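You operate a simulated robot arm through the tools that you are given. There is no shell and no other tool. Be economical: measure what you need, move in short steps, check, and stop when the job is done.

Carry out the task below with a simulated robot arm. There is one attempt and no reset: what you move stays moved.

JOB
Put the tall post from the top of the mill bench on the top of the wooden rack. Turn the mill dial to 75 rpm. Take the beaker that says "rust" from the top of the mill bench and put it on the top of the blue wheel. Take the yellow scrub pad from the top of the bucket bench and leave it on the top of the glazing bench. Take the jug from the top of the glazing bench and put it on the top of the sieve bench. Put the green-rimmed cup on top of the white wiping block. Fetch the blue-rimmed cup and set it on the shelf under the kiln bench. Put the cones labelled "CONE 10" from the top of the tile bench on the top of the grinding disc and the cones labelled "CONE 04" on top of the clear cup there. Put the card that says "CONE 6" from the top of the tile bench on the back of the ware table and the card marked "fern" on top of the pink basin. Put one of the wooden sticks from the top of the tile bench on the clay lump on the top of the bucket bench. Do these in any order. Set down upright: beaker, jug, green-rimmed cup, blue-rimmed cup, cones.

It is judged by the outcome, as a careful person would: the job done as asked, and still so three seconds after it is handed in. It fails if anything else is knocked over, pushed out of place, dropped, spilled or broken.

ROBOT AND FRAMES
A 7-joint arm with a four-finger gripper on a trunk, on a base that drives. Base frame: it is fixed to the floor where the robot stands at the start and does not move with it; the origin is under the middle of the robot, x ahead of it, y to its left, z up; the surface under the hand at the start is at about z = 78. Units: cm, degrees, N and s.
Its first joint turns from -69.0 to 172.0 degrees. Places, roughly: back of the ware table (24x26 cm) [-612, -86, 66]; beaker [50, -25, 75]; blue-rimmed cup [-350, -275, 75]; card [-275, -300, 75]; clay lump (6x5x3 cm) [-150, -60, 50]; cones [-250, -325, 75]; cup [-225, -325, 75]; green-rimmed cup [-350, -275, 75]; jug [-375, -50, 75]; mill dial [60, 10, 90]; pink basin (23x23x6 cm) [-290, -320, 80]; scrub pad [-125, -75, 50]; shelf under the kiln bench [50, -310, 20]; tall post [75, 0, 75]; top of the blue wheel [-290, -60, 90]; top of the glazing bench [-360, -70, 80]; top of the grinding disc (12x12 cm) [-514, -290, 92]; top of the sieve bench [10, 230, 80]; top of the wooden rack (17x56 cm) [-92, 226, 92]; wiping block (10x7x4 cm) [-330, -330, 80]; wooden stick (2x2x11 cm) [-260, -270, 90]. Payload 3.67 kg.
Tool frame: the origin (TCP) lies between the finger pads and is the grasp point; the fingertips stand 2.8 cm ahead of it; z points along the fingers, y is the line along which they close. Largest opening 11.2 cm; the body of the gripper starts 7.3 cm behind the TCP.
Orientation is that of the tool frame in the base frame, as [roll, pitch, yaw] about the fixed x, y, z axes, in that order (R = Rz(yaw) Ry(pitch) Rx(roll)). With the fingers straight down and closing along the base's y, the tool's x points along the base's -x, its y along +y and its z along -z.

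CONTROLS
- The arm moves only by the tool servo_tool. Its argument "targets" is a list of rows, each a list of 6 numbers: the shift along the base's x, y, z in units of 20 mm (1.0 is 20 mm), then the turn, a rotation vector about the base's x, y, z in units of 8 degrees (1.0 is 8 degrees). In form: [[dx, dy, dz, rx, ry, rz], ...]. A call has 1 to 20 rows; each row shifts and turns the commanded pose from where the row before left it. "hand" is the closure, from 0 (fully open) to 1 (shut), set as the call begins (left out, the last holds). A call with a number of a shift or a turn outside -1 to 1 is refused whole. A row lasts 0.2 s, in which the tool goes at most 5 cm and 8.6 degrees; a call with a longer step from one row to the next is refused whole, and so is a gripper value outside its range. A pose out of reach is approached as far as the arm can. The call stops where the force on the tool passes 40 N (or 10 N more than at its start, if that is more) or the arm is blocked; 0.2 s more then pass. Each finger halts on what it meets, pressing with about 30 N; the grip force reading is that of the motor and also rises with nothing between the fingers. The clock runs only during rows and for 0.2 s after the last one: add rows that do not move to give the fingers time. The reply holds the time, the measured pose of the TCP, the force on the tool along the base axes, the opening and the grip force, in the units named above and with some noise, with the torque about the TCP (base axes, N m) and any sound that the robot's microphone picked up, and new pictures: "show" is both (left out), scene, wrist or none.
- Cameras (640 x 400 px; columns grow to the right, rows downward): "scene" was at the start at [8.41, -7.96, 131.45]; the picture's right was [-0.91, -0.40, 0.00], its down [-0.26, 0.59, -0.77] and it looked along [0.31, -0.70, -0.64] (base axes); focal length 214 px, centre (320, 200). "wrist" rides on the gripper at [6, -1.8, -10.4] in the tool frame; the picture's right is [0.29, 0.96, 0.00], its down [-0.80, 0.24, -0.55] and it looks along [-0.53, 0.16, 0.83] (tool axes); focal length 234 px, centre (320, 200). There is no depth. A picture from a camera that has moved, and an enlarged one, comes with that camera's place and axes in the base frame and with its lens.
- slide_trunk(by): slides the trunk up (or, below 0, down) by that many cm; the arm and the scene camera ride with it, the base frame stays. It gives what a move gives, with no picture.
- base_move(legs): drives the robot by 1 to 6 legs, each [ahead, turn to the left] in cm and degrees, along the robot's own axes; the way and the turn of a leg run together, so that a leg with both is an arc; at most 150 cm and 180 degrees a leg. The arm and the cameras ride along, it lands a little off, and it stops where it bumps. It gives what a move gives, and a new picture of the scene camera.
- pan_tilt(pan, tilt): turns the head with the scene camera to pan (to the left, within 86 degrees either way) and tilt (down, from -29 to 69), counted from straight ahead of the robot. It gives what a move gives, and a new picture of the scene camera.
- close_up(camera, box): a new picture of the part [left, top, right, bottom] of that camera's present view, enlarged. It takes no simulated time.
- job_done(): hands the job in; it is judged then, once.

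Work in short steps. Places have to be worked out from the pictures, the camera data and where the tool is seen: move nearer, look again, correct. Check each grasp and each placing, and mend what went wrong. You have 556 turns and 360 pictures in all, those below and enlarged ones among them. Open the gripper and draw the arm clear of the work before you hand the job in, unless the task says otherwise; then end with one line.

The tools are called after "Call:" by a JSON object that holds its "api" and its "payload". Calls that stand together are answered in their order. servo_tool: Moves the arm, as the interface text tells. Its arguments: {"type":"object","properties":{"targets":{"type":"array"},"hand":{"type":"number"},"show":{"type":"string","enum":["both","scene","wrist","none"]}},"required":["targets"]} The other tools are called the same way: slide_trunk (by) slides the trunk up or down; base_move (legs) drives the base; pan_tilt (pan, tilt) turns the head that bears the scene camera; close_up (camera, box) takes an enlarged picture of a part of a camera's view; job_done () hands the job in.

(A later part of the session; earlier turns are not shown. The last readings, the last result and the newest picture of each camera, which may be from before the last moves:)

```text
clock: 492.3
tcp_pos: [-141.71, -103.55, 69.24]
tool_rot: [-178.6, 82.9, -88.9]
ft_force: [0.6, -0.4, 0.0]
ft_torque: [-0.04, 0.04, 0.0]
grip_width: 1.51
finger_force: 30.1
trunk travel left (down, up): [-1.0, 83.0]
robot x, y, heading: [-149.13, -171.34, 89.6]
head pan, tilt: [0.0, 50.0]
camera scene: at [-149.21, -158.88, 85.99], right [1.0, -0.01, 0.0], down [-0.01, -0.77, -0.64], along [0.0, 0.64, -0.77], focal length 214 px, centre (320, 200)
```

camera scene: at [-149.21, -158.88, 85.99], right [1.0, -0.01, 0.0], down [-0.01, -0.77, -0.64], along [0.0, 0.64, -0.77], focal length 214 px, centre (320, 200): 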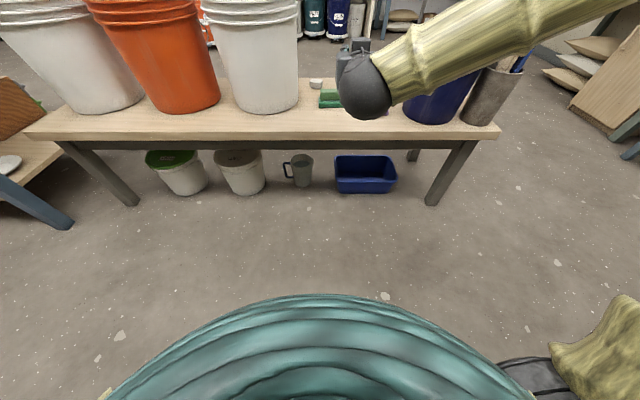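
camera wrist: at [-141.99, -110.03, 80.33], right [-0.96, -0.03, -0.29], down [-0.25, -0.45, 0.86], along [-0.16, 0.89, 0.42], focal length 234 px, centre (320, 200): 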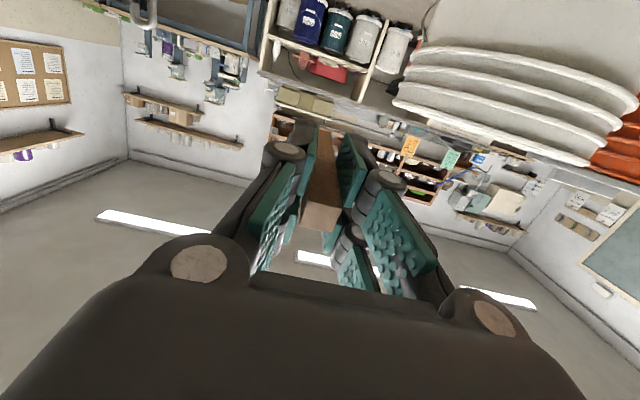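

Call:
{"api": "pan_tilt", "payload": {"pan": 0, "tilt": 35}}

Call:
{"api": "servo_tool", "payload": {"targets": [[0, 0.8, -0.6, 0, 0, 0], [0, 0.8, -0.8, 0, 0, 0], [0, 0.8, -0.8, 0, 0, 0], [0, 0.8, -0.8, 0, 0, 0], [0, 0.8, -0.8, 0, 0, 0], [0, 0.75, -0.8, 0, 0, 0], [0, 0, -0.8, 0, 0, 0], [0, 0, -0.8, 0, 0, 0], [0, 0, -0.8, 0, 0, 0]], "show": "both"}}

```text
clock: 493.1
tcp_pos: [-141.64, -103.66, 69.27]
tool_rot: [-178.6, 82.9, -88.8]
ft_force: [-0.1, -0.4, 0.3]
ft_torque: [0.02, -0.01, -0.04]
grip_width: 1.49
finger_force: 29.9
trunk travel left (down, up): [-1.0, 83.0]
robot x, y, heading: [-149.41, -171.37, 89.5]
head pan, tilt: [0.0, 35.0]
camera scene: at [-149.2, -157.76, 88.16], right [1.0, -0.01, 0.0], down [0.0, -0.57, -0.82], along [0.01, 0.82, -0.57], focal length 214 px, centre (320, 200)
```

scene: 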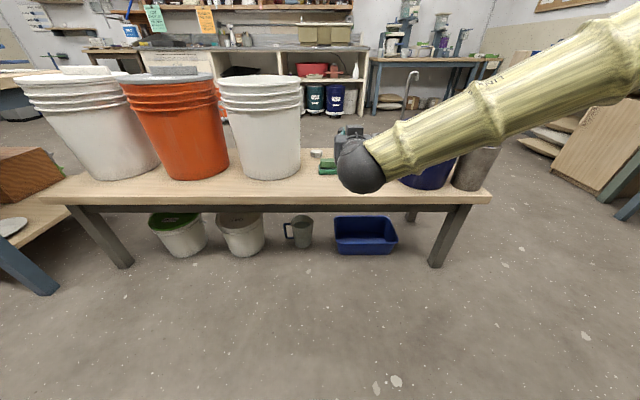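

```text
clock: 495.1
tcp_pos: [-141.86, -93.93, 55.19]
tool_rot: [-178.3, 82.9, -88.7]
ft_force: [-0.5, -0.7, -0.2]
ft_torque: [0.0, 0.0, 0.02]
grip_width: 1.51
finger_force: 29.7
trunk travel left (down, up): [-1.0, 83.0]
robot x, y, heading: [-149.36, -171.03, 89.6]
head pan, tilt: [0.0, 35.0]
camera scene: at [-149.21, -157.77, 88.17], right [1.0, -0.01, 0.0], down [0.0, -0.57, -0.82], along [0.01, 0.82, -0.57], focal length 214 px, centre (320, 200)
camera wrist: at [-139.96, -105.07, 50.59], right [-0.96, -0.03, -0.29], down [-0.25, -0.45, 0.86], along [-0.16, 0.89, 0.42], focal length 234 px, centre (320, 200)
```

scene: 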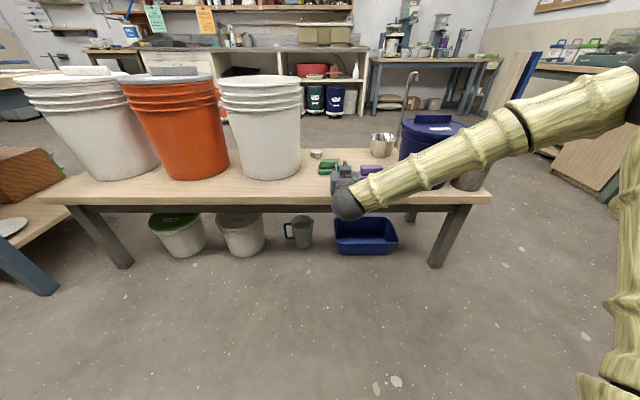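
wrist: 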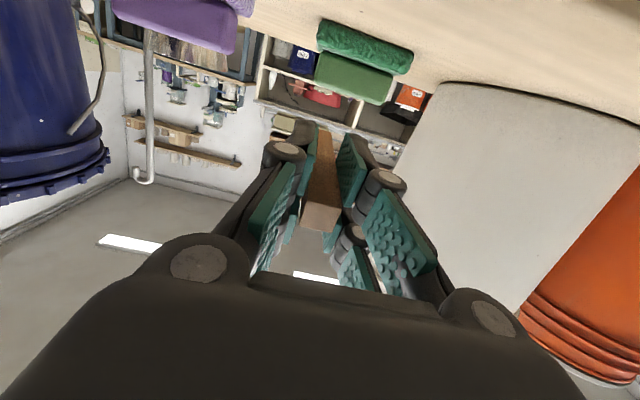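

Call:
{"api": "servo_tool", "payload": {"targets": [[0, 0, -0.7, 0, 0, 0], [0, 0, -0.7, 0, 0, 0], [0, 0, -0.7, 0, 0, 0], [0, 0, -0.4, 0, 0, 0]], "show": "scene"}}

Call:
{"api": "close_up", "payload": {"camera": "scene", "box": [290, 130, 410, 230]}}

```text
clock: 496.1
tcp_pos: [-141.63, -93.83, 50.07]
tool_rot: [-178.7, 82.8, -89.1]
ft_force: [0.3, 0.0, -0.8]
ft_torque: [-0.03, 0.01, 0.02]
grip_width: 1.49
finger_force: 30.3
trunk travel left (down, up): [-1.0, 83.0]
robot x, y, heading: [-149.2, -171.48, 89.5]
head pan, tilt: [0.0, 35.0]
camera scene: at [-149.18, -157.75, 88.17], right [1.0, -0.01, 0.0], down [0.0, -0.57, -0.82], along [0.01, 0.82, -0.57], focal length 214 px, centre (320, 200)
```

scene: 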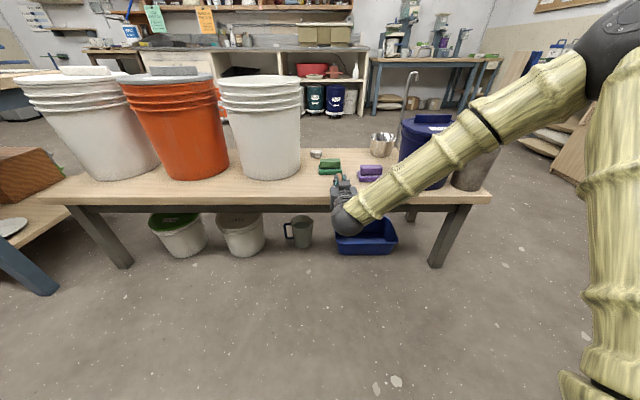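

```text
4.00 times, centred on (350, 180) of scene
camera zoom: at [-149.18, -157.75, 88.17], right [1.0, -0.01, 0.0], down [0.0, -0.57, -0.82], along [0.01, 0.82, -0.57], focal length 858 px, centre (200, 280)
```

zoom: 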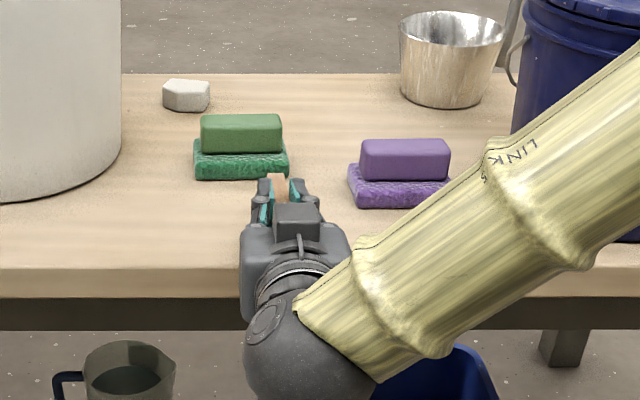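

Call:
{"api": "servo_tool", "payload": {"targets": [[0, 0, -0.4, 0, 0, 0], [0, 0, -0.25, 0, 0, 0], [0, 0, -0.2, 0, 0, 0]], "show": "none"}}

Call:
{"api": "servo_tool", "payload": {"targets": [[0, 0, -0.15, 0, 0, 0], [0, 0, -0.15, 0, 0, 0]], "show": "none"}}

```text
clock: 496.9
tcp_pos: [-141.36, -94.11, 48.33]
tool_rot: [-178.4, 82.8, -88.8]
ft_force: [-0.5, -0.3, -0.6]
ft_torque: [-0.02, -0.01, 0.0]
grip_width: 1.48
finger_force: 29.9
trunk travel left (down, up): [-1.0, 83.0]
robot x, y, heading: [-149.09, -171.67, 89.5]
head pan, tilt: [0.0, 35.0]
```

```text
clock: 497.5
tcp_pos: [-141.57, -93.91, 47.84]
tool_rot: [-178.6, 83.0, -88.8]
ft_force: [-0.5, -1.9, 6.1]
ft_torque: [0.09, 0.05, 0.06]
grip_width: 1.49
finger_force: 30.3
trunk travel left (down, up): [-1.0, 83.0]
robot x, y, heading: [-149.18, -171.36, 89.5]
head pan, tilt: [0.0, 35.0]
```

Tip touches the bench. Open to let the stick settle, then back the hand off along −y.

Call:
{"api": "servo_tool", "payload": {"targets": [[0, 0, 0, 0, 0, 0], [0, 0, 0.1, 0, 0, 0], [0, 0, 0, 0, 0, 0]], "hand": 0.7, "show": "none"}}

Call:
{"api": "servo_tool", "payload": {"targets": [[0, -0.4, 0.05, 0, 0, 0], [0, -0.8, 0.1, 0, 0, 0], [0, -0.8, 0.2, 0, 0, 0], [0, -0.8, 0.4, 0, 0, 0], [0, -0.8, 0.8, 0, 0, 0], [0, -0.8, 0.8, 0, 0, 0], [0, -0.5, 0.8, 0, 0, 0], [0, 0, 1, 0, 0, 0], [0, 0, 1, 0, 0, 0], [0, 0, 1, 0, 0, 0], [0, 0, 1, 0, 0, 0]], "show": "scene"}}

Call:
{"api": "close_up", "payload": {"camera": "scene", "box": [290, 130, 410, 230]}}

```text
clock: 498.3
tcp_pos: [-141.67, -94.02, 47.9]
tool_rot: [-178.5, 82.8, -88.7]
ft_force: [-0.5, 0.3, -0.5]
ft_torque: [0.0, -0.01, 0.0]
grip_width: 3.35
finger_force: 0.0
trunk travel left (down, up): [-1.0, 83.0]
robot x, y, heading: [-149.2, -171.37, 89.5]
head pan, tilt: [0.0, 35.0]
```

```text
clock: 500.7
tcp_pos: [-141.69, -103.72, 62.52]
tool_rot: [-178.3, 83.0, -88.8]
ft_force: [0.2, 0.4, 1.0]
ft_torque: [-0.01, 0.0, 0.01]
grip_width: 3.33
finger_force: 0.0
trunk travel left (down, up): [-1.0, 83.0]
robot x, y, heading: [-149.42, -171.71, 89.8]
head pan, tilt: [0.0, 35.0]
camera scene: at [-149.2, -157.74, 88.16], right [1.0, -0.01, 0.0], down [0.0, -0.57, -0.82], along [0.01, 0.82, -0.57], focal length 214 px, centre (320, 200)
```

scene: 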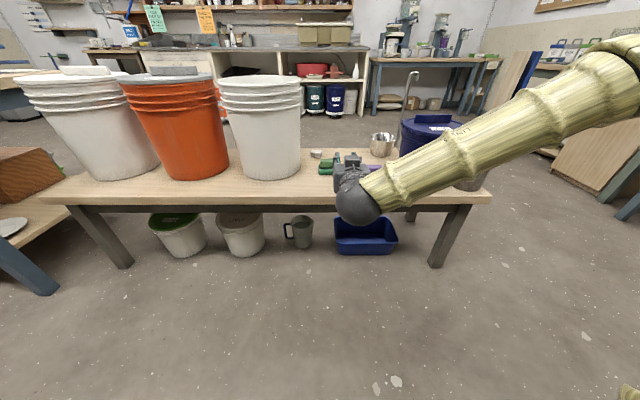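

```text
4.00 times, centred on (350, 180) of scene
camera zoom: at [-149.2, -157.74, 88.16], right [1.0, -0.01, 0.0], down [0.0, -0.57, -0.82], along [0.01, 0.82, -0.57], focal length 858 px, centre (200, 280)
```

zoom: 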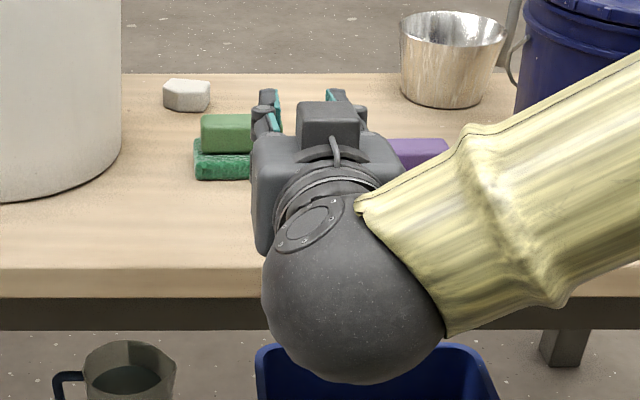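

Raise the trunk and swing the tool back to vertical.

Call:
{"api": "slide_trunk", "payload": {"by": 14}}

Call:
{"api": "servo_tool", "payload": {"targets": [[0, 0, 0.4, -0.8, 0, 0], [0, 0, 0.4, -0.8, 0, 0], [0, 0, 0.4, -0.8, 0, 0], [0, 0, 0.4, -0.8, 0, 0], [0, 0, 0.4, -0.8, 0, 0], [0, 0, 0, -0.8, 0, 0], [0, 0, 0, -0.8, 0, 0], [0, 0, 0, -0.8, 0, 0], [0, 0, 0, -0.8, 0, 0], [0, 0, 0, -0.8, 0, 0], [0, 0, 0, -0.8, 0, 0], [0, 0, 0, -0.8, 0, 0], [0, 0, 0, -0.75, 0, 0]], "show": "both"}}

```text
clock: 502.4
tcp_pos: [-141.62, -103.66, 76.48]
tool_rot: [-178.5, 82.9, -88.8]
ft_force: [-0.4, 0.0, 0.0]
ft_torque: [-0.02, 0.0, 0.03]
grip_width: 3.36
finger_force: 0.0
trunk travel left (down, up): [-15.0, 69.0]
robot x, y, heading: [-149.42, -171.43, 89.8]
head pan, tilt: [0.0, 35.0]
```

```text
clock: 505.2
tcp_pos: [-141.63, -103.76, 80.46]
tool_rot: [-179.6, 0.0, -89.9]
ft_force: [0.6, 0.2, 0.2]
ft_torque: [0.02, 0.02, 0.02]
grip_width: 3.36
finger_force: 0.2
trunk travel left (down, up): [-15.0, 69.0]
robot x, y, heading: [-149.52, -171.67, 89.5]
head pan, tilt: [0.0, 35.0]
camera scene: at [-149.19, -157.77, 102.17], right [1.0, -0.01, 0.0], down [0.0, -0.57, -0.82], along [0.01, 0.82, -0.57], focal length 214 px, centre (320, 200)
camera wrist: at [-139.94, -109.8, 91.02], right [-0.96, -0.29, -0.01], down [-0.24, 0.8, 0.55], along [-0.16, 0.53, -0.83], focal length 234 px, centre (320, 200)
```

scene: 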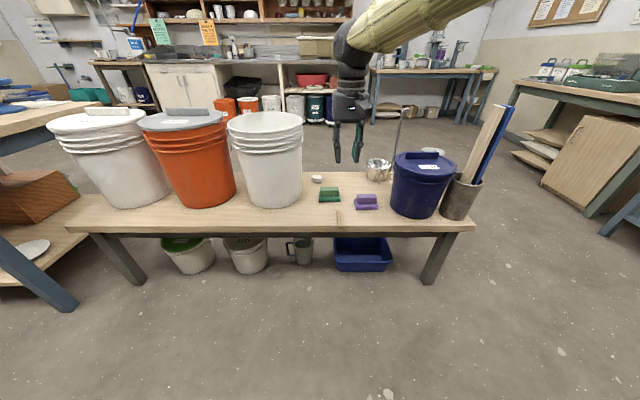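
wrist: 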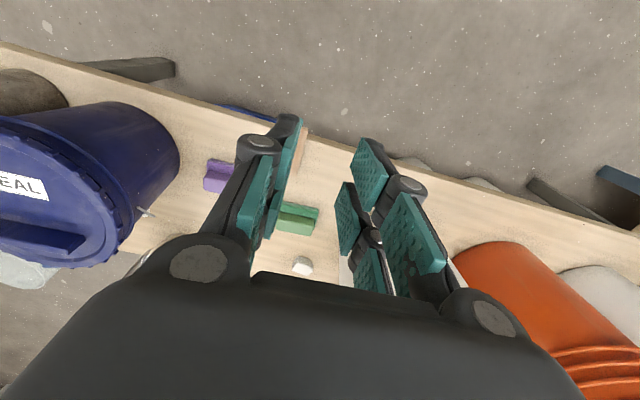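

Call:
{"api": "base_move", "payload": {"legs": [[22, 0]]}}

Call:
{"api": "servo_tool", "payload": {"targets": [[-0.1, -0.9, 0, 0, 0, 0], [0, -0.9, 0, 0, 0, 0], [0, -0.9, 0, 0, 0, 0], [0, -0.9, 0, 0, 0, 0], [0, -0.6, 0, 0, 0, 0]], "hand": 0.5, "show": "both"}}

Call:
{"api": "close_up", "payload": {"camera": "scene", "box": [280, 160, 400, 260]}}

```text
clock: 506.9
tcp_pos: [-142.2, -81.74, 80.34]
tool_rot: [-179.7, 0.1, -89.5]
ft_force: [0.4, 0.4, 0.3]
ft_torque: [0.0, 0.03, 0.01]
grip_width: 3.36
finger_force: 0.0
trunk travel left (down, up): [-15.0, 69.0]
robot x, y, heading: [-149.35, -149.75, 90.0]
head pan, tilt: [0.0, 35.0]
camera scene: at [-149.23, -135.8, 102.16], right [1.0, 0.0, 0.0], down [0.0, -0.57, -0.82], along [0.0, 0.82, -0.57], focal length 214 px, centre (320, 200)
```

scene: 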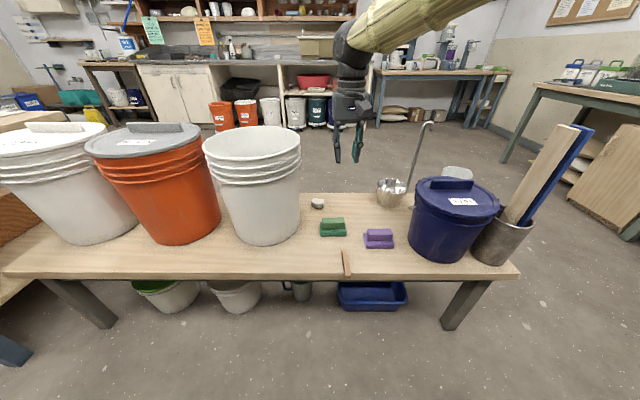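

```text
clock: 508.1
tcp_pos: [-142.21, -90.24, 80.38]
tool_rot: [-179.8, 0.1, -89.5]
ft_force: [-0.9, 0.1, 0.5]
ft_torque: [-0.01, 0.05, -0.03]
grip_width: 5.6
finger_force: 0.0
trunk travel left (down, up): [-15.0, 69.0]
robot x, y, heading: [-149.12, -149.46, 89.9]
head pan, tilt: [0.0, 35.0]
camera scene: at [-149.24, -135.79, 102.17], right [1.0, 0.0, 0.0], down [0.0, -0.57, -0.82], along [0.0, 0.82, -0.57], focal length 214 px, centre (320, 200)
camera wrist: at [-140.45, -96.28, 90.9], right [-0.95, -0.3, -0.01], down [-0.25, 0.79, 0.55], along [-0.16, 0.53, -0.83], focal length 234 px, centre (320, 200)
```

scene: 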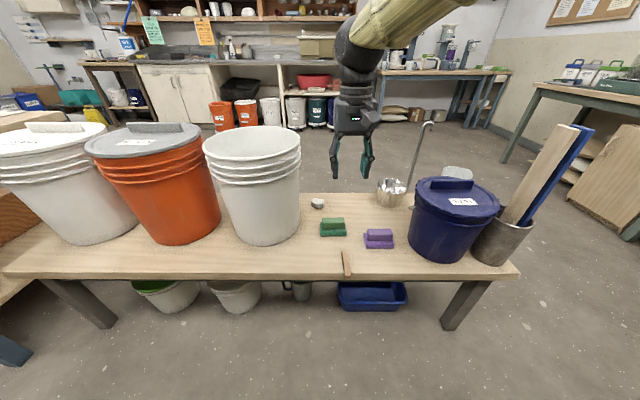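
wrist: 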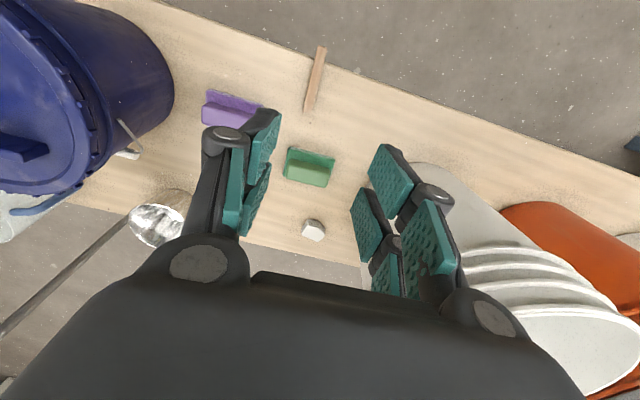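

```text
4.00 times, centred on (340, 210) of scene
camera zoom: at [-149.24, -135.79, 102.17], right [1.0, 0.0, 0.0], down [0.0, -0.57, -0.82], along [0.0, 0.82, -0.57], focal length 858 px, centre (240, 160)
```

zoom: 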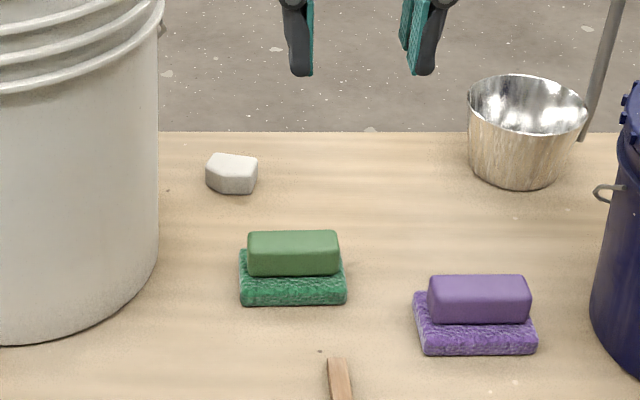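

Stick lies along y centred ≈ (-140.9,-91). Descend to grip it at its middle.

Call:
{"api": "servo_tool", "payload": {"targets": [[0.3, -0.15, -1, 0, 0, 0.15], [0.35, -0.15, -1, 0, 0, 0.15], [0, 0, -1, 0, 0, 0], [0, 0, -1, 0, 0, 0], [0, 0, -1, 0, 0, 0], [0, 0, -1, 0, 0, 0], [0, 0, -1, 0, 0, 0], [0, 0, -1, 0, 0, 0], [0, 0, -1, 0, 0, 0], [0, 0, -1, 0, 0, 0], [0, 0, -1, 0, 0, 0], [0, 0, -1, 0, 0, 0]], "hand": 0.6, "show": "wrist"}}

```text
clock: 510.6
tcp_pos: [-141.18, -90.76, 56.48]
tool_rot: [-179.7, 0.1, -87.1]
ft_force: [-0.4, -0.2, 0.4]
ft_torque: [0.0, 0.02, -0.02]
grip_width: 4.48
finger_force: 0.1
trunk travel left (down, up): [-15.0, 69.0]
robot x, y, heading: [-149.39, -149.09, 89.8]
head pan, tilt: [0.0, 35.0]
camera wrist: at [-138.97, -96.62, 66.98], right [-0.94, -0.34, -0.01], down [-0.28, 0.78, 0.55], along [-0.18, 0.52, -0.83], focal length 234 px, centre (320, 200)
```

wrist: 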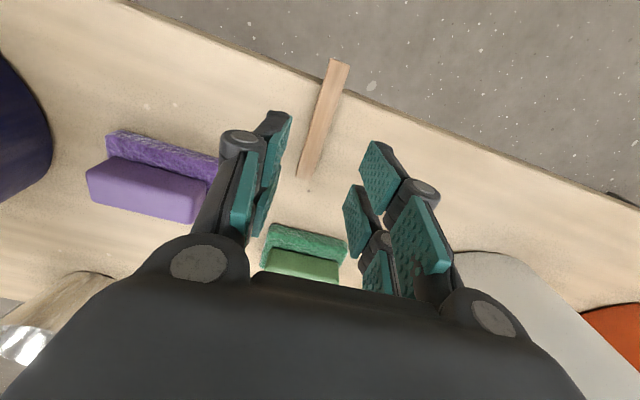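

Call:
{"api": "servo_tool", "payload": {"targets": [[0.1, -0.6, -0.8, 0, 0, 0], [0, 0, -1, 0, 0, 0], [0, 0, -0.9, 0, 0, 0], [0, 0, -0.6, 0, 0, 0]], "show": "none"}}

Call:
{"api": "servo_tool", "payload": {"targets": [[0, 0, 0, 0, 0, 0], [0, 0, 0, 0, 0, 0], [0, 0, 0, 0, 0, 0]], "hand": 1, "show": "wrist"}}

```text
clock: 511.6
tcp_pos: [-140.59, -91.86, 49.83]
tool_rot: [-179.6, 0.1, -87.1]
ft_force: [0.5, 0.9, 1.2]
ft_torque: [0.0, 0.02, 0.02]
grip_width: 4.48
finger_force: 0.1
trunk travel left (down, up): [-15.0, 69.0]
robot x, y, heading: [-149.29, -149.31, 90.0]
head pan, tilt: [0.0, 35.0]
```

```text
clock: 512.5
tcp_pos: [-140.69, -91.85, 49.83]
tool_rot: [-179.6, 0.1, -87.1]
ft_force: [-1.0, -0.1, 0.1]
ft_torque: [-0.02, -0.03, 0.01]
grip_width: 0.01
finger_force: 30.0
trunk travel left (down, up): [-15.0, 69.0]
robot x, y, heading: [-149.19, -149.58, 89.9]
head pan, tilt: [0.0, 35.0]
camera wrist: at [-138.58, -97.73, 60.3], right [-0.94, -0.34, -0.01], down [-0.28, 0.78, 0.55], along [-0.18, 0.52, -0.83], focal length 234 px, centre (320, 200)
```

wrist: 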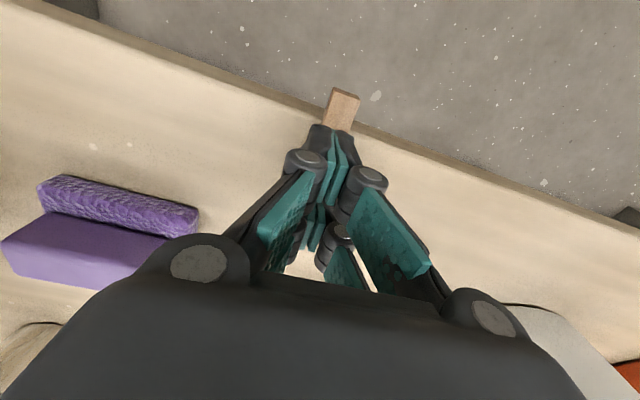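

Closed just above it. Open, lower 1.2 cm, close again.

Call:
{"api": "servo_tool", "payload": {"targets": [[0, 0, 0, 0, 0, 0], [0, 0, 0, 0, 0, 0], [0, 0, -0.3, 0, 0, 0], [0, 0, -0.3, 0, 0, 0]], "hand": 0.6, "show": "wrist"}}

```text
clock: 513.5
tcp_pos: [-140.87, -91.71, 48.76]
tool_rot: [-179.6, 0.2, -86.9]
ft_force: [0.5, 0.2, -0.1]
ft_torque: [0.0, 0.01, 0.01]
grip_width: 4.48
finger_force: 0.1
trunk travel left (down, up): [-15.0, 69.0]
robot x, y, heading: [-148.87, -149.68, 89.9]
head pan, tilt: [0.0, 35.0]
camera wrist: at [-138.7, -97.68, 59.18], right [-0.94, -0.34, -0.01], down [-0.28, 0.78, 0.55], along [-0.18, 0.52, -0.83], focal length 234 px, centre (320, 200)
```

wrist: 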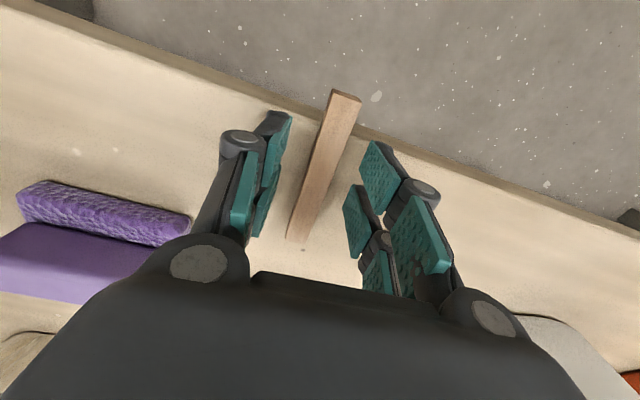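

Call:
{"api": "servo_tool", "payload": {"targets": [[0, -0.3, -0.15, 0, 0, 0], [0, 0, 0, 0, 0, 0]], "show": "none"}}

Call:
{"api": "servo_tool", "payload": {"targets": [[0, 0, 0, 0, 0, 0], [0, 0, 0, 0, 0, 0], [0, 0, 0, 0, 0, 0]], "hand": 1, "show": "wrist"}}

```text
clock: 514.0
tcp_pos: [-140.8, -92.43, 48.37]
tool_rot: [-179.6, 0.1, -86.9]
ft_force: [-0.6, -0.8, 0.4]
ft_torque: [0.01, 0.04, 0.0]
grip_width: 4.45
finger_force: 0.1
trunk travel left (down, up): [-15.0, 69.0]
robot x, y, heading: [-149.2, -149.57, 89.8]
head pan, tilt: [0.0, 35.0]
```

```text
clock: 514.9
tcp_pos: [-140.74, -92.41, 48.31]
tool_rot: [-179.6, 0.1, -87.0]
ft_force: [0.2, -0.4, -0.9]
ft_torque: [0.0, -0.02, 0.01]
grip_width: 1.47
finger_force: 30.2
trunk travel left (down, up): [-15.0, 69.0]
robot x, y, heading: [-149.04, -149.53, 90.3]
head pan, tilt: [0.0, 35.0]
camera wrist: at [-138.77, -98.32, 58.9], right [-0.94, -0.34, -0.01], down [-0.28, 0.78, 0.55], along [-0.18, 0.52, -0.83], focal length 234 px, centre (320, 200)
```

wrist: 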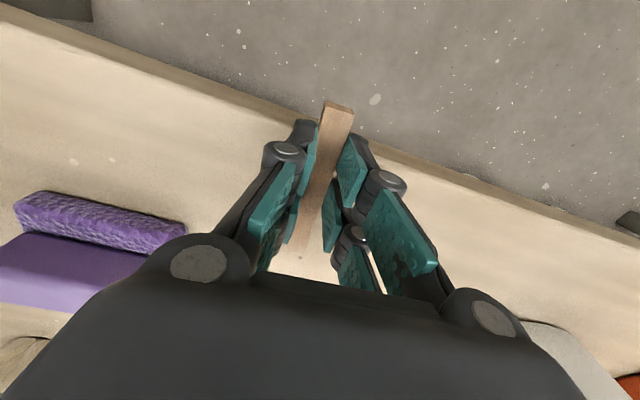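

Gripped. Lift and carry over the clay lump at ≈(-150,-60).

Call:
{"api": "servo_tool", "payload": {"targets": [[0, 0, 0.5, 0, 0, 0], [0, 0, 1, 0, 0, 0], [0, 0, 1, 0, 0, 0], [0, 0, 1, 0, 0, 0], [0, 0, 1, 0, 0, 0], [0, 0, 1, 0, 0, 0], [0, 0, 1, 0, 0, 0], [0, 0, 1, 0, 0, 0]], "show": "none"}}

Call:
{"api": "servo_tool", "payload": {"targets": [[-0.273, 0.953, 0, 0, 0, 0], [-0.273, 0.953, 0, 0, 0, 0], [-0.273, 0.953, 0, 0, 0, 0], [-0.273, 0.953, 0, 0, 0, 0], [-0.273, 0.953, 0, 0, 0, 0], [-0.273, 0.953, 0, 0, 0, 0], [-0.273, 0.953, 0, 0, 0, 0], [-0.273, 0.953, 0, 0, 0, 0], [-0.273, 0.953, 0, 0, 0, 0], [-0.273, 0.953, 0, 0, 0, 0], [-0.273, 0.953, 0, 0, 0, 0], [-0.273, 0.953, 0, 0, 0, 0], [-0.273, 0.953, 0, 0, 0, 0], [-0.273, 0.953, 0, 0, 0, 0], [-0.273, 0.953, 0, 0, 0, 0], [-0.273, 0.953, 0, 0, 0, 0], [-0.273, 0.953, 0, 0, 0, 0]], "show": "both"}}

Call:
{"api": "close_up", "payload": {"camera": "scene", "box": [270, 120, 370, 220]}}

```text
clock: 516.6
tcp_pos: [-140.91, -92.63, 63.2]
tool_rot: [-179.6, 0.0, -87.2]
ft_force: [-0.1, 0.1, -0.1]
ft_torque: [-0.03, 0.01, -0.02]
grip_width: 1.49
finger_force: 29.9
trunk travel left (down, up): [-15.0, 69.0]
robot x, y, heading: [-149.18, -149.39, 89.8]
head pan, tilt: [0.0, 35.0]
```

```text
clock: 520.2
tcp_pos: [-150.1, -60.14, 63.31]
tool_rot: [-179.6, 0.1, -87.0]
ft_force: [0.4, 0.0, -0.1]
ft_torque: [0.05, -0.01, -0.04]
grip_width: 1.53
finger_force: 30.5
trunk travel left (down, up): [-15.0, 69.0]
robot x, y, heading: [-149.33, -149.53, 90.0]
head pan, tilt: [0.0, 35.0]
camera scene: at [-149.24, -135.79, 102.16], right [1.0, 0.0, 0.0], down [0.0, -0.57, -0.82], along [0.0, 0.82, -0.57], focal length 214 px, centre (320, 200)
camera wrist: at [-148.09, -66.05, 73.79], right [-0.94, -0.34, -0.01], down [-0.28, 0.78, 0.55], along [-0.18, 0.52, -0.83], focal length 234 px, centre (320, 200)
```

scene: 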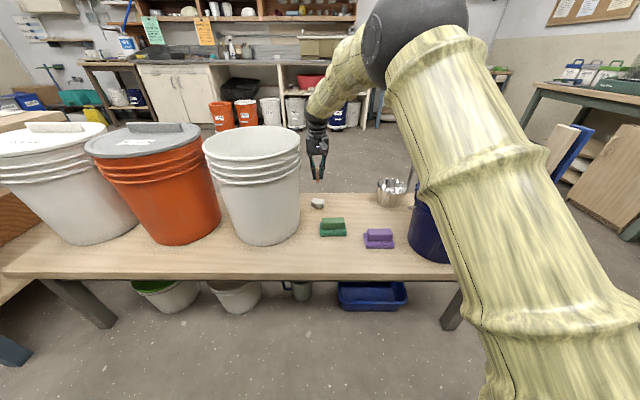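
wrist: 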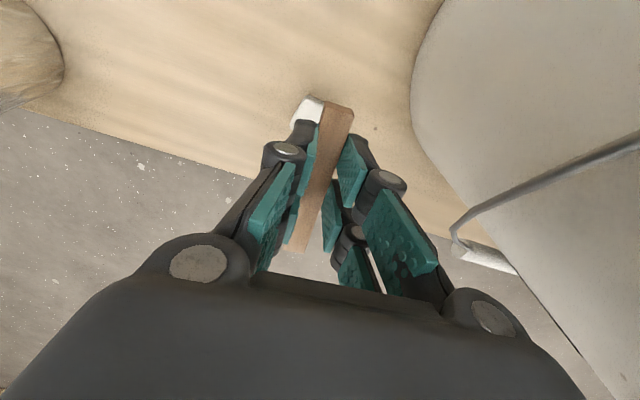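

```text
4.00 times, centred on (320, 170) of scene
camera zoom: at [-149.24, -135.79, 102.16], right [1.0, 0.0, 0.0], down [0.0, -0.57, -0.82], along [0.0, 0.82, -0.57], focal length 858 px, centre (320, 320)
```

zoom: 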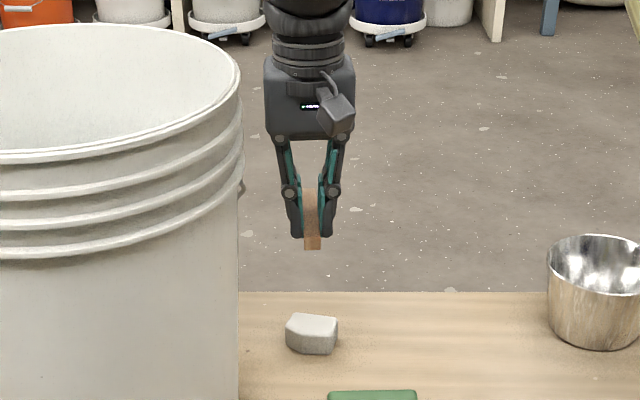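

Call:
{"api": "servo_tool", "payload": {"targets": [[0, 0, -1, 0, 0, 0], [0, 0, -1, 0, 0, 0], [0, 0, -1, 0, 0, 0], [0, 0, -1, 0, 0, 0], [0, 0, -1, 0, 0, 0]], "show": "none"}}

Call:
{"api": "close_up", "payload": {"camera": "scene", "box": [280, 150, 360, 220]}}

Call:
{"api": "close_up", "payload": {"camera": "wrist", "box": [220, 60, 420, 260]}}

```text
clock: 521.5
tcp_pos: [-150.13, -60.17, 53.21]
tool_rot: [-179.6, 0.1, -87.0]
ft_force: [1.1, -0.4, 0.4]
ft_torque: [-0.01, -0.01, 0.03]
grip_width: 1.49
finger_force: 30.1
trunk travel left (down, up): [-15.0, 69.0]
robot x, y, heading: [-149.3, -149.87, 90.0]
head pan, tilt: [0.0, 35.0]
```

```text
5.71 times, centred on (320, 185) of scene
camera zoom: at [-149.25, -135.79, 102.17], right [1.0, 0.0, 0.0], down [0.0, -0.57, -0.82], along [0.0, 0.82, -0.57], focal length 1226 px, centre (320, 286)
```

zoom: 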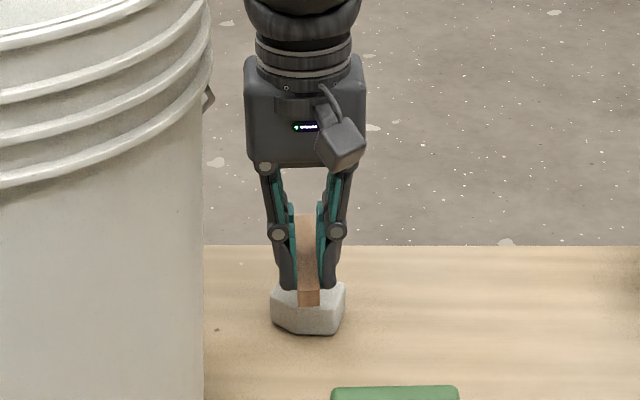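

```text
2.00 times, centred on (320, 160) of wrist
camera zoom: at [-148.17, -66.13, 63.73], right [-0.94, -0.34, -0.01], down [-0.28, 0.78, 0.55], along [-0.18, 0.52, -0.83], focal length 468 px, centre (320, 280)
```

zoom: 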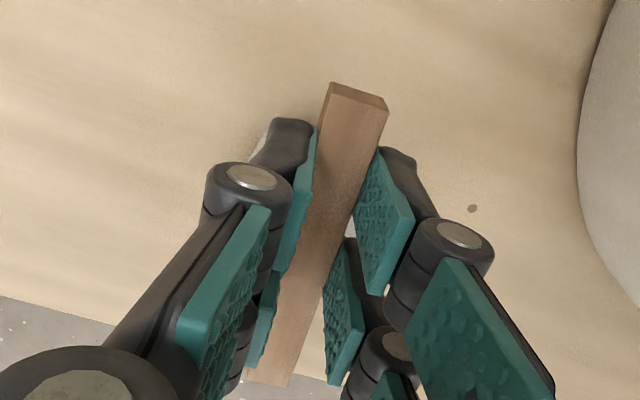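

Shift +1.5 cm in y to centre over the lump and lower to contact.

Call:
{"api": "servo_tool", "payload": {"targets": [[0, 0.75, 0, 0, 0, 0], [0, 0, -0.3, 0, 0, 0], [0, 0, -0.3, 0, 0, 0], [0, 0, -0.2, 0, 0, 0]], "show": "none"}}

Call:
{"api": "servo_tool", "payload": {"targets": [[0, 0, -0.12, 0, 0, 0], [0, 0, -0.12, 0, 0, 0]], "show": "none"}}

Call:
{"api": "close_up", "payload": {"camera": "scene", "box": [280, 150, 360, 220]}}

```text
clock: 522.5
tcp_pos: [-150.29, -58.56, 51.6]
tool_rot: [-179.5, 0.1, -87.0]
ft_force: [0.1, -0.4, -0.6]
ft_torque: [0.01, -0.02, -0.02]
grip_width: 1.5
finger_force: 29.7
trunk travel left (down, up): [-15.0, 69.0]
robot x, y, heading: [-149.4, -149.47, 89.9]
head pan, tilt: [0.0, 35.0]
```

```text
clock: 523.0
tcp_pos: [-150.11, -58.59, 51.19]
tool_rot: [-179.6, 0.1, -87.0]
ft_force: [-0.5, -0.3, 0.0]
ft_torque: [-0.02, 0.04, -0.01]
grip_width: 1.52
finger_force: 30.0
trunk travel left (down, up): [-15.0, 69.0]
robot x, y, heading: [-149.14, -149.5, 90.0]
head pan, tilt: [0.0, 35.0]
```

```text
5.71 times, centred on (320, 185) of scene
camera zoom: at [-149.25, -135.78, 102.16], right [1.0, 0.0, 0.0], down [0.0, -0.57, -0.82], along [0.0, 0.82, -0.57], focal length 1226 px, centre (320, 286)
```

zoom: 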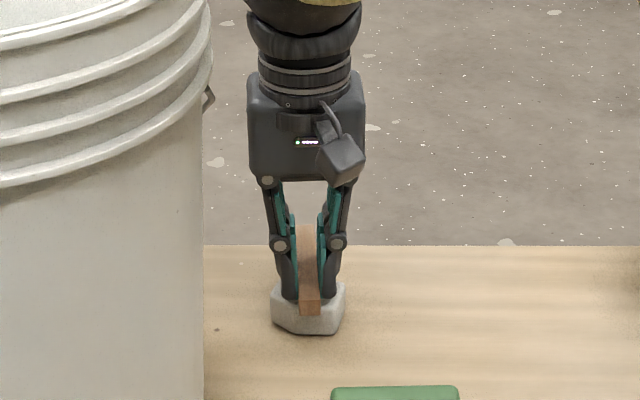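

Call:
{"api": "servo_tool", "payload": {"targets": [[0, 0, -0.12, 0, 0, 0], [0, 0, -0.12, 0, 0, 0]], "show": "none"}}

Call:
{"api": "servo_tool", "payload": {"targets": [[0, 0, -0.1, 0, 0, 0], [0, 0, -0.1, 0, 0, 0]], "show": "none"}}

```text
clock: 523.6
tcp_pos: [-150.02, -58.63, 51.07]
tool_rot: [-179.7, 0.3, -87.1]
ft_force: [-0.5, 0.7, 20.6]
ft_torque: [-0.13, 0.02, 0.0]
grip_width: 1.53
finger_force: 29.7
trunk travel left (down, up): [-15.0, 69.0]
robot x, y, heading: [-149.14, -149.69, 89.9]
head pan, tilt: [0.0, 35.0]
```

```text
clock: 524.2
tcp_pos: [-150.22, -58.63, 50.74]
tool_rot: [-179.5, 0.4, -87.1]
ft_force: [1.1, 2.4, 31.3]
ft_torque: [0.09, -0.03, -0.04]
grip_width: 1.51
finger_force: 30.0
trunk travel left (down, up): [-15.0, 69.0]
robot x, y, heading: [-148.84, -149.55, 90.1]
head pan, tilt: [0.0, 35.0]
```

Contact. Relieve slightly, release, lift.

Call:
{"api": "servo_tool", "payload": {"targets": [[0, 0, 0.15, 0, 0, 0], [0, 0, 0, 0, 0, 0]], "show": "none"}}

Call:
{"api": "servo_tool", "payload": {"targets": [[0, 0, 0, 0, 0, 0], [0, 0, 0, 0, 0, 0]], "hand": 0.75, "show": "none"}}

Call:
{"api": "servo_tool", "payload": {"targets": [[0, 0, 0.3, 0, 0, 0], [0, 0, 0.6, 0, 0, 0], [0, 0, 1, 0, 0, 0], [0, 0, 1, 0, 0, 0], [0, 0, 1, 0, 0, 0], [0, 0, 1, 0, 0, 0], [0, 0, 1, 0, 0, 0], [0, 0, 1, 0, 0, 0], [0, 0, 1, 0, 0, 0], [0, 0, 1, 0, 0, 0]], "show": "wrist"}}

Call:
{"api": "close_up", "payload": {"camera": "scene", "box": [280, 150, 360, 220]}}

```text
clock: 524.9
tcp_pos: [-150.24, -58.74, 50.79]
tool_rot: [-179.6, 0.1, -87.0]
ft_force: [0.8, 4.1, 16.1]
ft_torque: [0.22, -0.04, 0.0]
grip_width: 1.5
finger_force: 30.2
trunk travel left (down, up): [-15.0, 69.0]
robot x, y, heading: [-149.2, -149.57, 90.0]
head pan, tilt: [0.0, 35.0]
```

```text
clock: 525.5
tcp_pos: [-150.18, -58.62, 50.72]
tool_rot: [-179.6, 0.0, -86.9]
ft_force: [0.7, 0.5, 0.2]
ft_torque: [0.0, 0.0, 0.03]
grip_width: 2.83
finger_force: 0.0
trunk travel left (down, up): [-15.0, 69.0]
robot x, y, heading: [-148.98, -149.52, 90.0]
head pan, tilt: [0.0, 35.0]
```

```text
clock: 527.6
tcp_pos: [-150.06, -58.75, 68.52]
tool_rot: [-179.6, 0.0, -87.0]
ft_force: [-0.4, 0.1, 0.0]
ft_torque: [0.03, -0.03, 0.01]
grip_width: 2.79
finger_force: 0.0
trunk travel left (down, up): [-15.0, 69.0]
robot x, y, heading: [-149.6, -149.27, 89.8]
head pan, tilt: [0.0, 35.0]
camera wrist: at [-148.13, -64.66, 79.08], right [-0.94, -0.34, -0.01], down [-0.28, 0.78, 0.55], along [-0.18, 0.52, -0.83], focal length 234 px, centre (320, 200)
```

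wrist: 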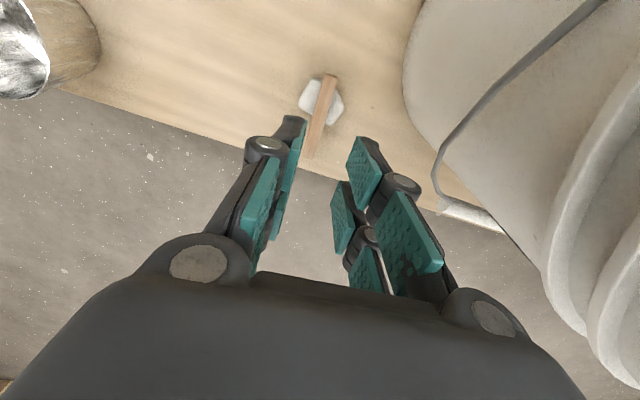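

```text
5.71 times, centred on (320, 185) of scene
camera zoom: at [-149.25, -135.79, 102.16], right [1.0, 0.0, 0.0], down [0.0, -0.57, -0.82], along [0.0, 0.82, -0.57], focal length 1226 px, centre (320, 286)
```

zoom: 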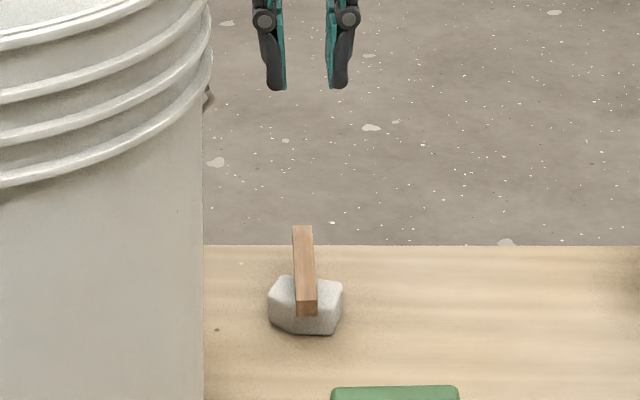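

Call:
{"api": "close_up", "payload": {"camera": "wrist", "box": [280, 55, 370, 175]}}

```text
3.33 times, centred on (325, 115) of wrist
camera zoom: at [-148.13, -64.66, 79.08], right [-0.94, -0.34, -0.01], down [-0.28, 0.78, 0.55], along [-0.18, 0.52, -0.83], focal length 781 px, centre (303, 483)
```

zoom: 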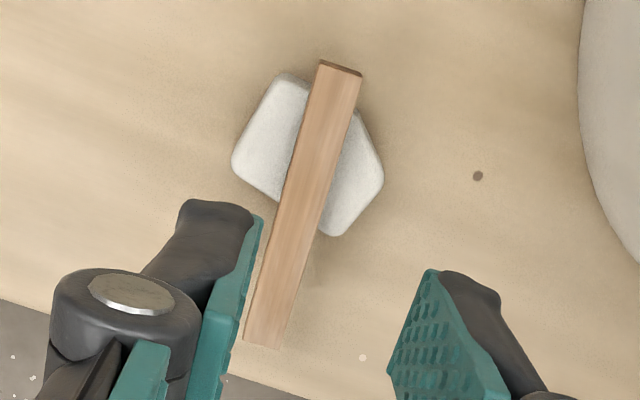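

The stick's midpoint is right at the lump's edge. Regrasp and shift it 2.5 cm toward −y.

Call:
{"api": "servo_tool", "payload": {"targets": [[0, 0, -1, 0, 0, 0], [0, 0, -1, 0, 0, 0], [0, 0, -1, 0, 0, 0], [0, 0, -1, 0, 0, 0], [0, 0, -1, 0, 0, 0], [0, 0, -1, 0, 0, 0], [0, 0, -1, 0, 0, 0], [0, 0, -1, 0, 0, 0], [0, 0, -0.8, 0, 0, 0]], "show": "none"}}

Call:
{"api": "servo_tool", "payload": {"targets": [[0, 0, 0, 0, 0, 0], [0, 0, 0, 0, 0, 0], [0, 0, 0, 0, 0, 0]], "hand": 1, "show": "none"}}

Call:
{"api": "servo_tool", "payload": {"targets": [[0, 0, 0.5, 0, 0, 0], [0, -0.6, 0.1, 0, 0, 0], [0, -0.7, 0, 0, 0, 0], [0, 0, -0.3, 0, 0, 0], [0, 0, -0.15, 0, 0, 0]], "show": "none"}}

Call:
{"api": "close_up", "payload": {"camera": "scene", "box": [280, 150, 360, 220]}}

```text
clock: 529.6
tcp_pos: [-150.27, -58.9, 50.87]
tool_rot: [-179.6, 0.0, -87.0]
ft_force: [-0.4, 0.4, -0.2]
ft_torque: [-0.02, 0.0, -0.02]
grip_width: 2.79
finger_force: 0.0
trunk travel left (down, up): [-15.0, 69.0]
robot x, y, heading: [-149.22, -149.28, 90.0]
head pan, tilt: [0.0, 35.0]
```

```text
clock: 530.5
tcp_pos: [-150.23, -58.77, 50.91]
tool_rot: [-179.7, 0.1, -86.9]
ft_force: [1.0, 0.4, 0.9]
ft_torque: [0.04, 0.0, 0.0]
grip_width: 1.5
finger_force: 30.2
trunk travel left (down, up): [-15.0, 69.0]
robot x, y, heading: [-149.3, -149.67, 89.9]
head pan, tilt: [0.0, 35.0]
```

```text
clock: 531.6
tcp_pos: [-150.18, -61.23, 51.12]
tool_rot: [-179.6, 0.1, -87.2]
ft_force: [-0.2, 0.6, 0.4]
ft_torque: [0.02, 0.01, 0.0]
grip_width: 1.51
finger_force: 30.3
trunk travel left (down, up): [-15.0, 69.0]
robot x, y, heading: [-149.35, -149.57, 90.0]
head pan, tilt: [0.0, 35.0]
```

```text
5.71 times, centred on (320, 185) of scene
camera zoom: at [-149.25, -135.78, 102.16], right [1.0, 0.0, 0.0], down [0.0, -0.57, -0.82], along [0.0, 0.82, -0.57], focal length 1226 px, centre (320, 286)
```

zoom: 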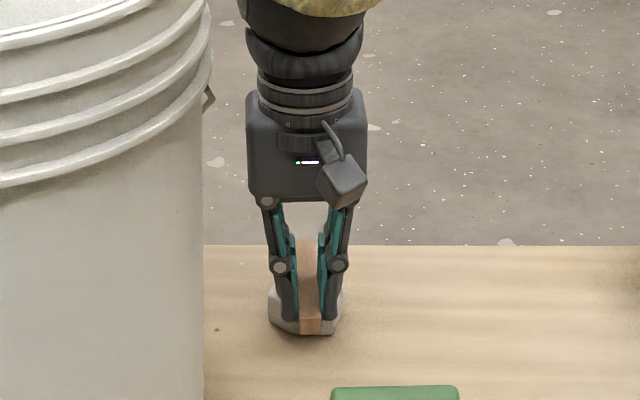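

Lower to touch, release and check from above.

Call:
{"api": "servo_tool", "payload": {"targets": [[0, 0, -0.12, 0, 0, 0], [0, 0, 0, 0, 0, 0]], "show": "none"}}

Call:
{"api": "servo_tool", "payload": {"targets": [[0, 0, 0, 0, 0, 0], [0, 0, 0, 0, 0, 0]], "hand": 0.75, "show": "none"}}

Call:
{"api": "servo_tool", "payload": {"targets": [[0, 0, 0.3, 0, 0, 0], [0, 0, 0.6, 0, 0, 0], [0, 0, 1, 0, 0, 0], [0, 0, 1, 0, 0, 0], [0, 0, 1, 0, 0, 0], [0, 0, 1, 0, 0, 0], [0, 0, 1, 0, 0, 0], [0, 0, 1, 0, 0, 0], [0, 0, 1, 0, 0, 0], [0, 0, 1, 0, 0, 0], [0, 0, 1, 0, 0, 0], [0, 0, 1, 0, 0, 0]], "show": "none"}}

Call:
{"api": "close_up", "payload": {"camera": "wrist", "box": [270, 45, 380, 185]}}

Call:
{"api": "close_up", "payload": {"camera": "scene", "box": [280, 150, 360, 220]}}

```text
clock: 532.2
tcp_pos: [-150.09, -61.22, 51.05]
tool_rot: [-179.6, 0.1, -87.1]
ft_force: [0.2, 0.6, 3.1]
ft_torque: [0.14, 0.0, -0.02]
grip_width: 1.51
finger_force: 29.7
trunk travel left (down, up): [-15.0, 69.0]
robot x, y, heading: [-149.1, -149.31, 89.9]
head pan, tilt: [0.0, 35.0]
```

```text
clock: 532.9
tcp_pos: [-150.21, -61.27, 50.98]
tool_rot: [-179.6, 0.1, -87.0]
ft_force: [-0.6, -0.1, -0.1]
ft_torque: [0.05, 0.03, 0.0]
grip_width: 2.8
finger_force: 0.0
trunk travel left (down, up): [-15.0, 69.0]
robot x, y, heading: [-149.18, -149.41, 90.2]
head pan, tilt: [0.0, 35.0]
```

```text
clock: 535.5
tcp_pos: [-150.04, -61.28, 72.76]
tool_rot: [-179.7, 0.1, -87.0]
ft_force: [0.0, -0.2, 0.1]
ft_torque: [0.01, 0.02, 0.02]
grip_width: 2.79
finger_force: 0.1
trunk travel left (down, up): [-15.0, 69.0]
robot x, y, heading: [-149.84, -149.38, 90.2]
head pan, tilt: [0.0, 35.0]
```

```text
2.86 times, centred on (325, 115) of wrist
camera zoom: at [-148.04, -67.22, 83.28], right [-0.94, -0.34, -0.01], down [-0.28, 0.78, 0.55], along [-0.18, 0.52, -0.83], focal length 669 px, centre (306, 443)
```

zoom: 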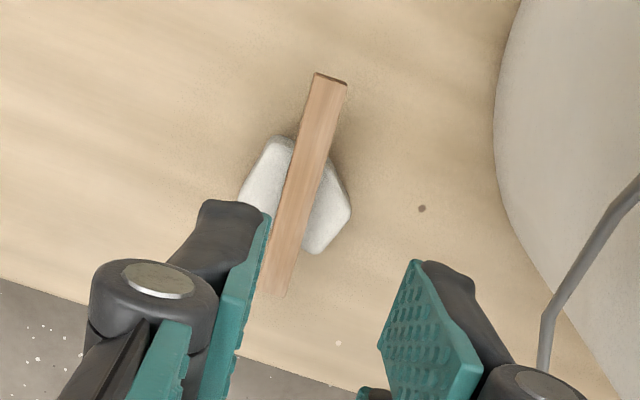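

```text
5.71 times, centred on (320, 185) of scene
camera zoom: at [-149.24, -135.78, 102.16], right [1.0, 0.0, 0.0], down [0.0, -0.57, -0.82], along [0.0, 0.82, -0.57], focal length 1226 px, centre (320, 286)
```

zoom: 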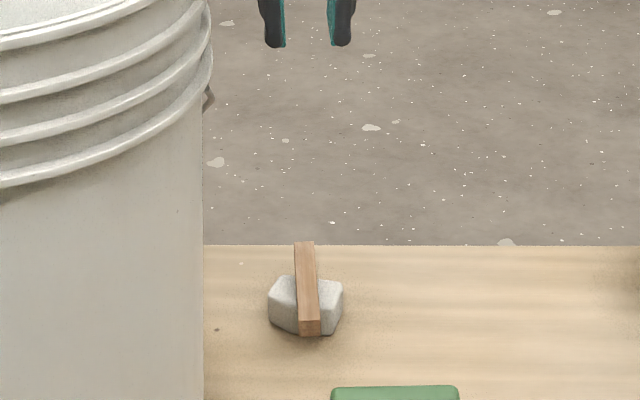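

Stick now rests centred. Raise trunk, retract, and go for the blue-rimmed cup at the west end of the tile bench.

Call:
{"api": "servo_tool", "payload": {"targets": [[0, -0.9, 0.5, 0, 0, 0], [0, -0.9, 0.5, 0, 0, 0], [0, -0.9, 0.5, 0, 0, 0], [0, -0.9, 0, 0, 0, 0], [0, -0.9, 0, 0, 0, 0], [0, -0.9, 0, 0, 0, 0], [0, -0.9, 0, 0, 0, 0], [0, -0.9, 0, 0, 0, 0], [0, -0.9, 0, 0, 0, 0], [0, -0.9, 0, 0, 0, 0], [0, -0.9, 0, 0, 0, 0], [0, -0.9, 0, 0, 0, 0], [0, -0.9, 0, 0, 0, 0], [0, -0.9, 0, 0, 0, 0], [0, -0.9, 0, 0, 0, 0]], "show": "none"}}

Call:
{"api": "slide_trunk", "payload": {"by": 31}}

Call:
{"api": "base_move", "payload": {"legs": [[-35, 0], [0, 90], [150, 0], [47, 0], [0, 90], [36, 0]]}}

```text
clock: 538.6
tcp_pos: [-149.98, -88.25, 75.76]
tool_rot: [-179.6, 0.1, -87.0]
ft_force: [0.8, -0.3, -0.3]
ft_torque: [-0.02, 0.01, 0.03]
grip_width: 2.79
finger_force: 0.1
trunk travel left (down, up): [-15.0, 69.0]
robot x, y, heading: [-149.15, -149.21, 89.9]
head pan, tilt: [0.0, 35.0]
```

```text
clock: 541.7
tcp_pos: [-150.08, -88.21, 106.73]
tool_rot: [-179.5, 0.1, -87.2]
ft_force: [1.0, -0.6, 0.0]
ft_torque: [-0.02, 0.03, -0.02]
grip_width: 2.8
finger_force: 0.0
trunk travel left (down, up): [-46.0, 38.0]
robot x, y, heading: [-149.22, -149.63, 90.1]
head pan, tilt: [0.0, 35.0]
```

```text
clock: 563.1
tcp_pos: [-349.25, -285.03, 106.62]
tool_rot: [-179.6, 0.0, 92.2]
ft_force: [0.4, 0.3, -0.7]
ft_torque: [-0.01, 0.0, -0.02]
grip_width: 2.8
finger_force: 0.1
trunk travel left (down, up): [-46.0, 38.0]
robot x, y, heading: [-349.15, -223.77, -90.8]
head pan, tilt: [0.0, 35.0]
camera scene: at [-349.49, -237.78, 133.15], right [-1.0, 0.01, 0.0], down [0.01, 0.57, -0.82], along [-0.01, -0.82, -0.57], focal length 214 px, centre (320, 200)
```

scene: 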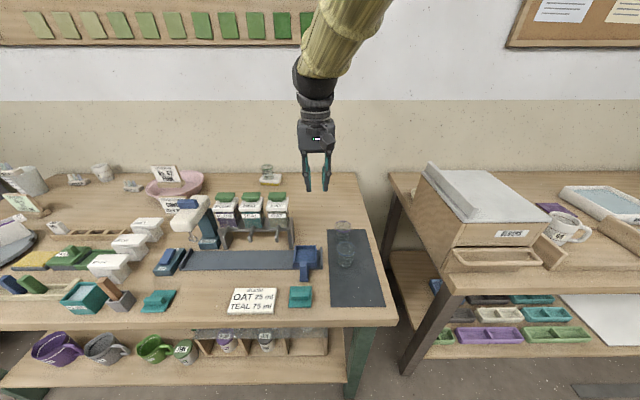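

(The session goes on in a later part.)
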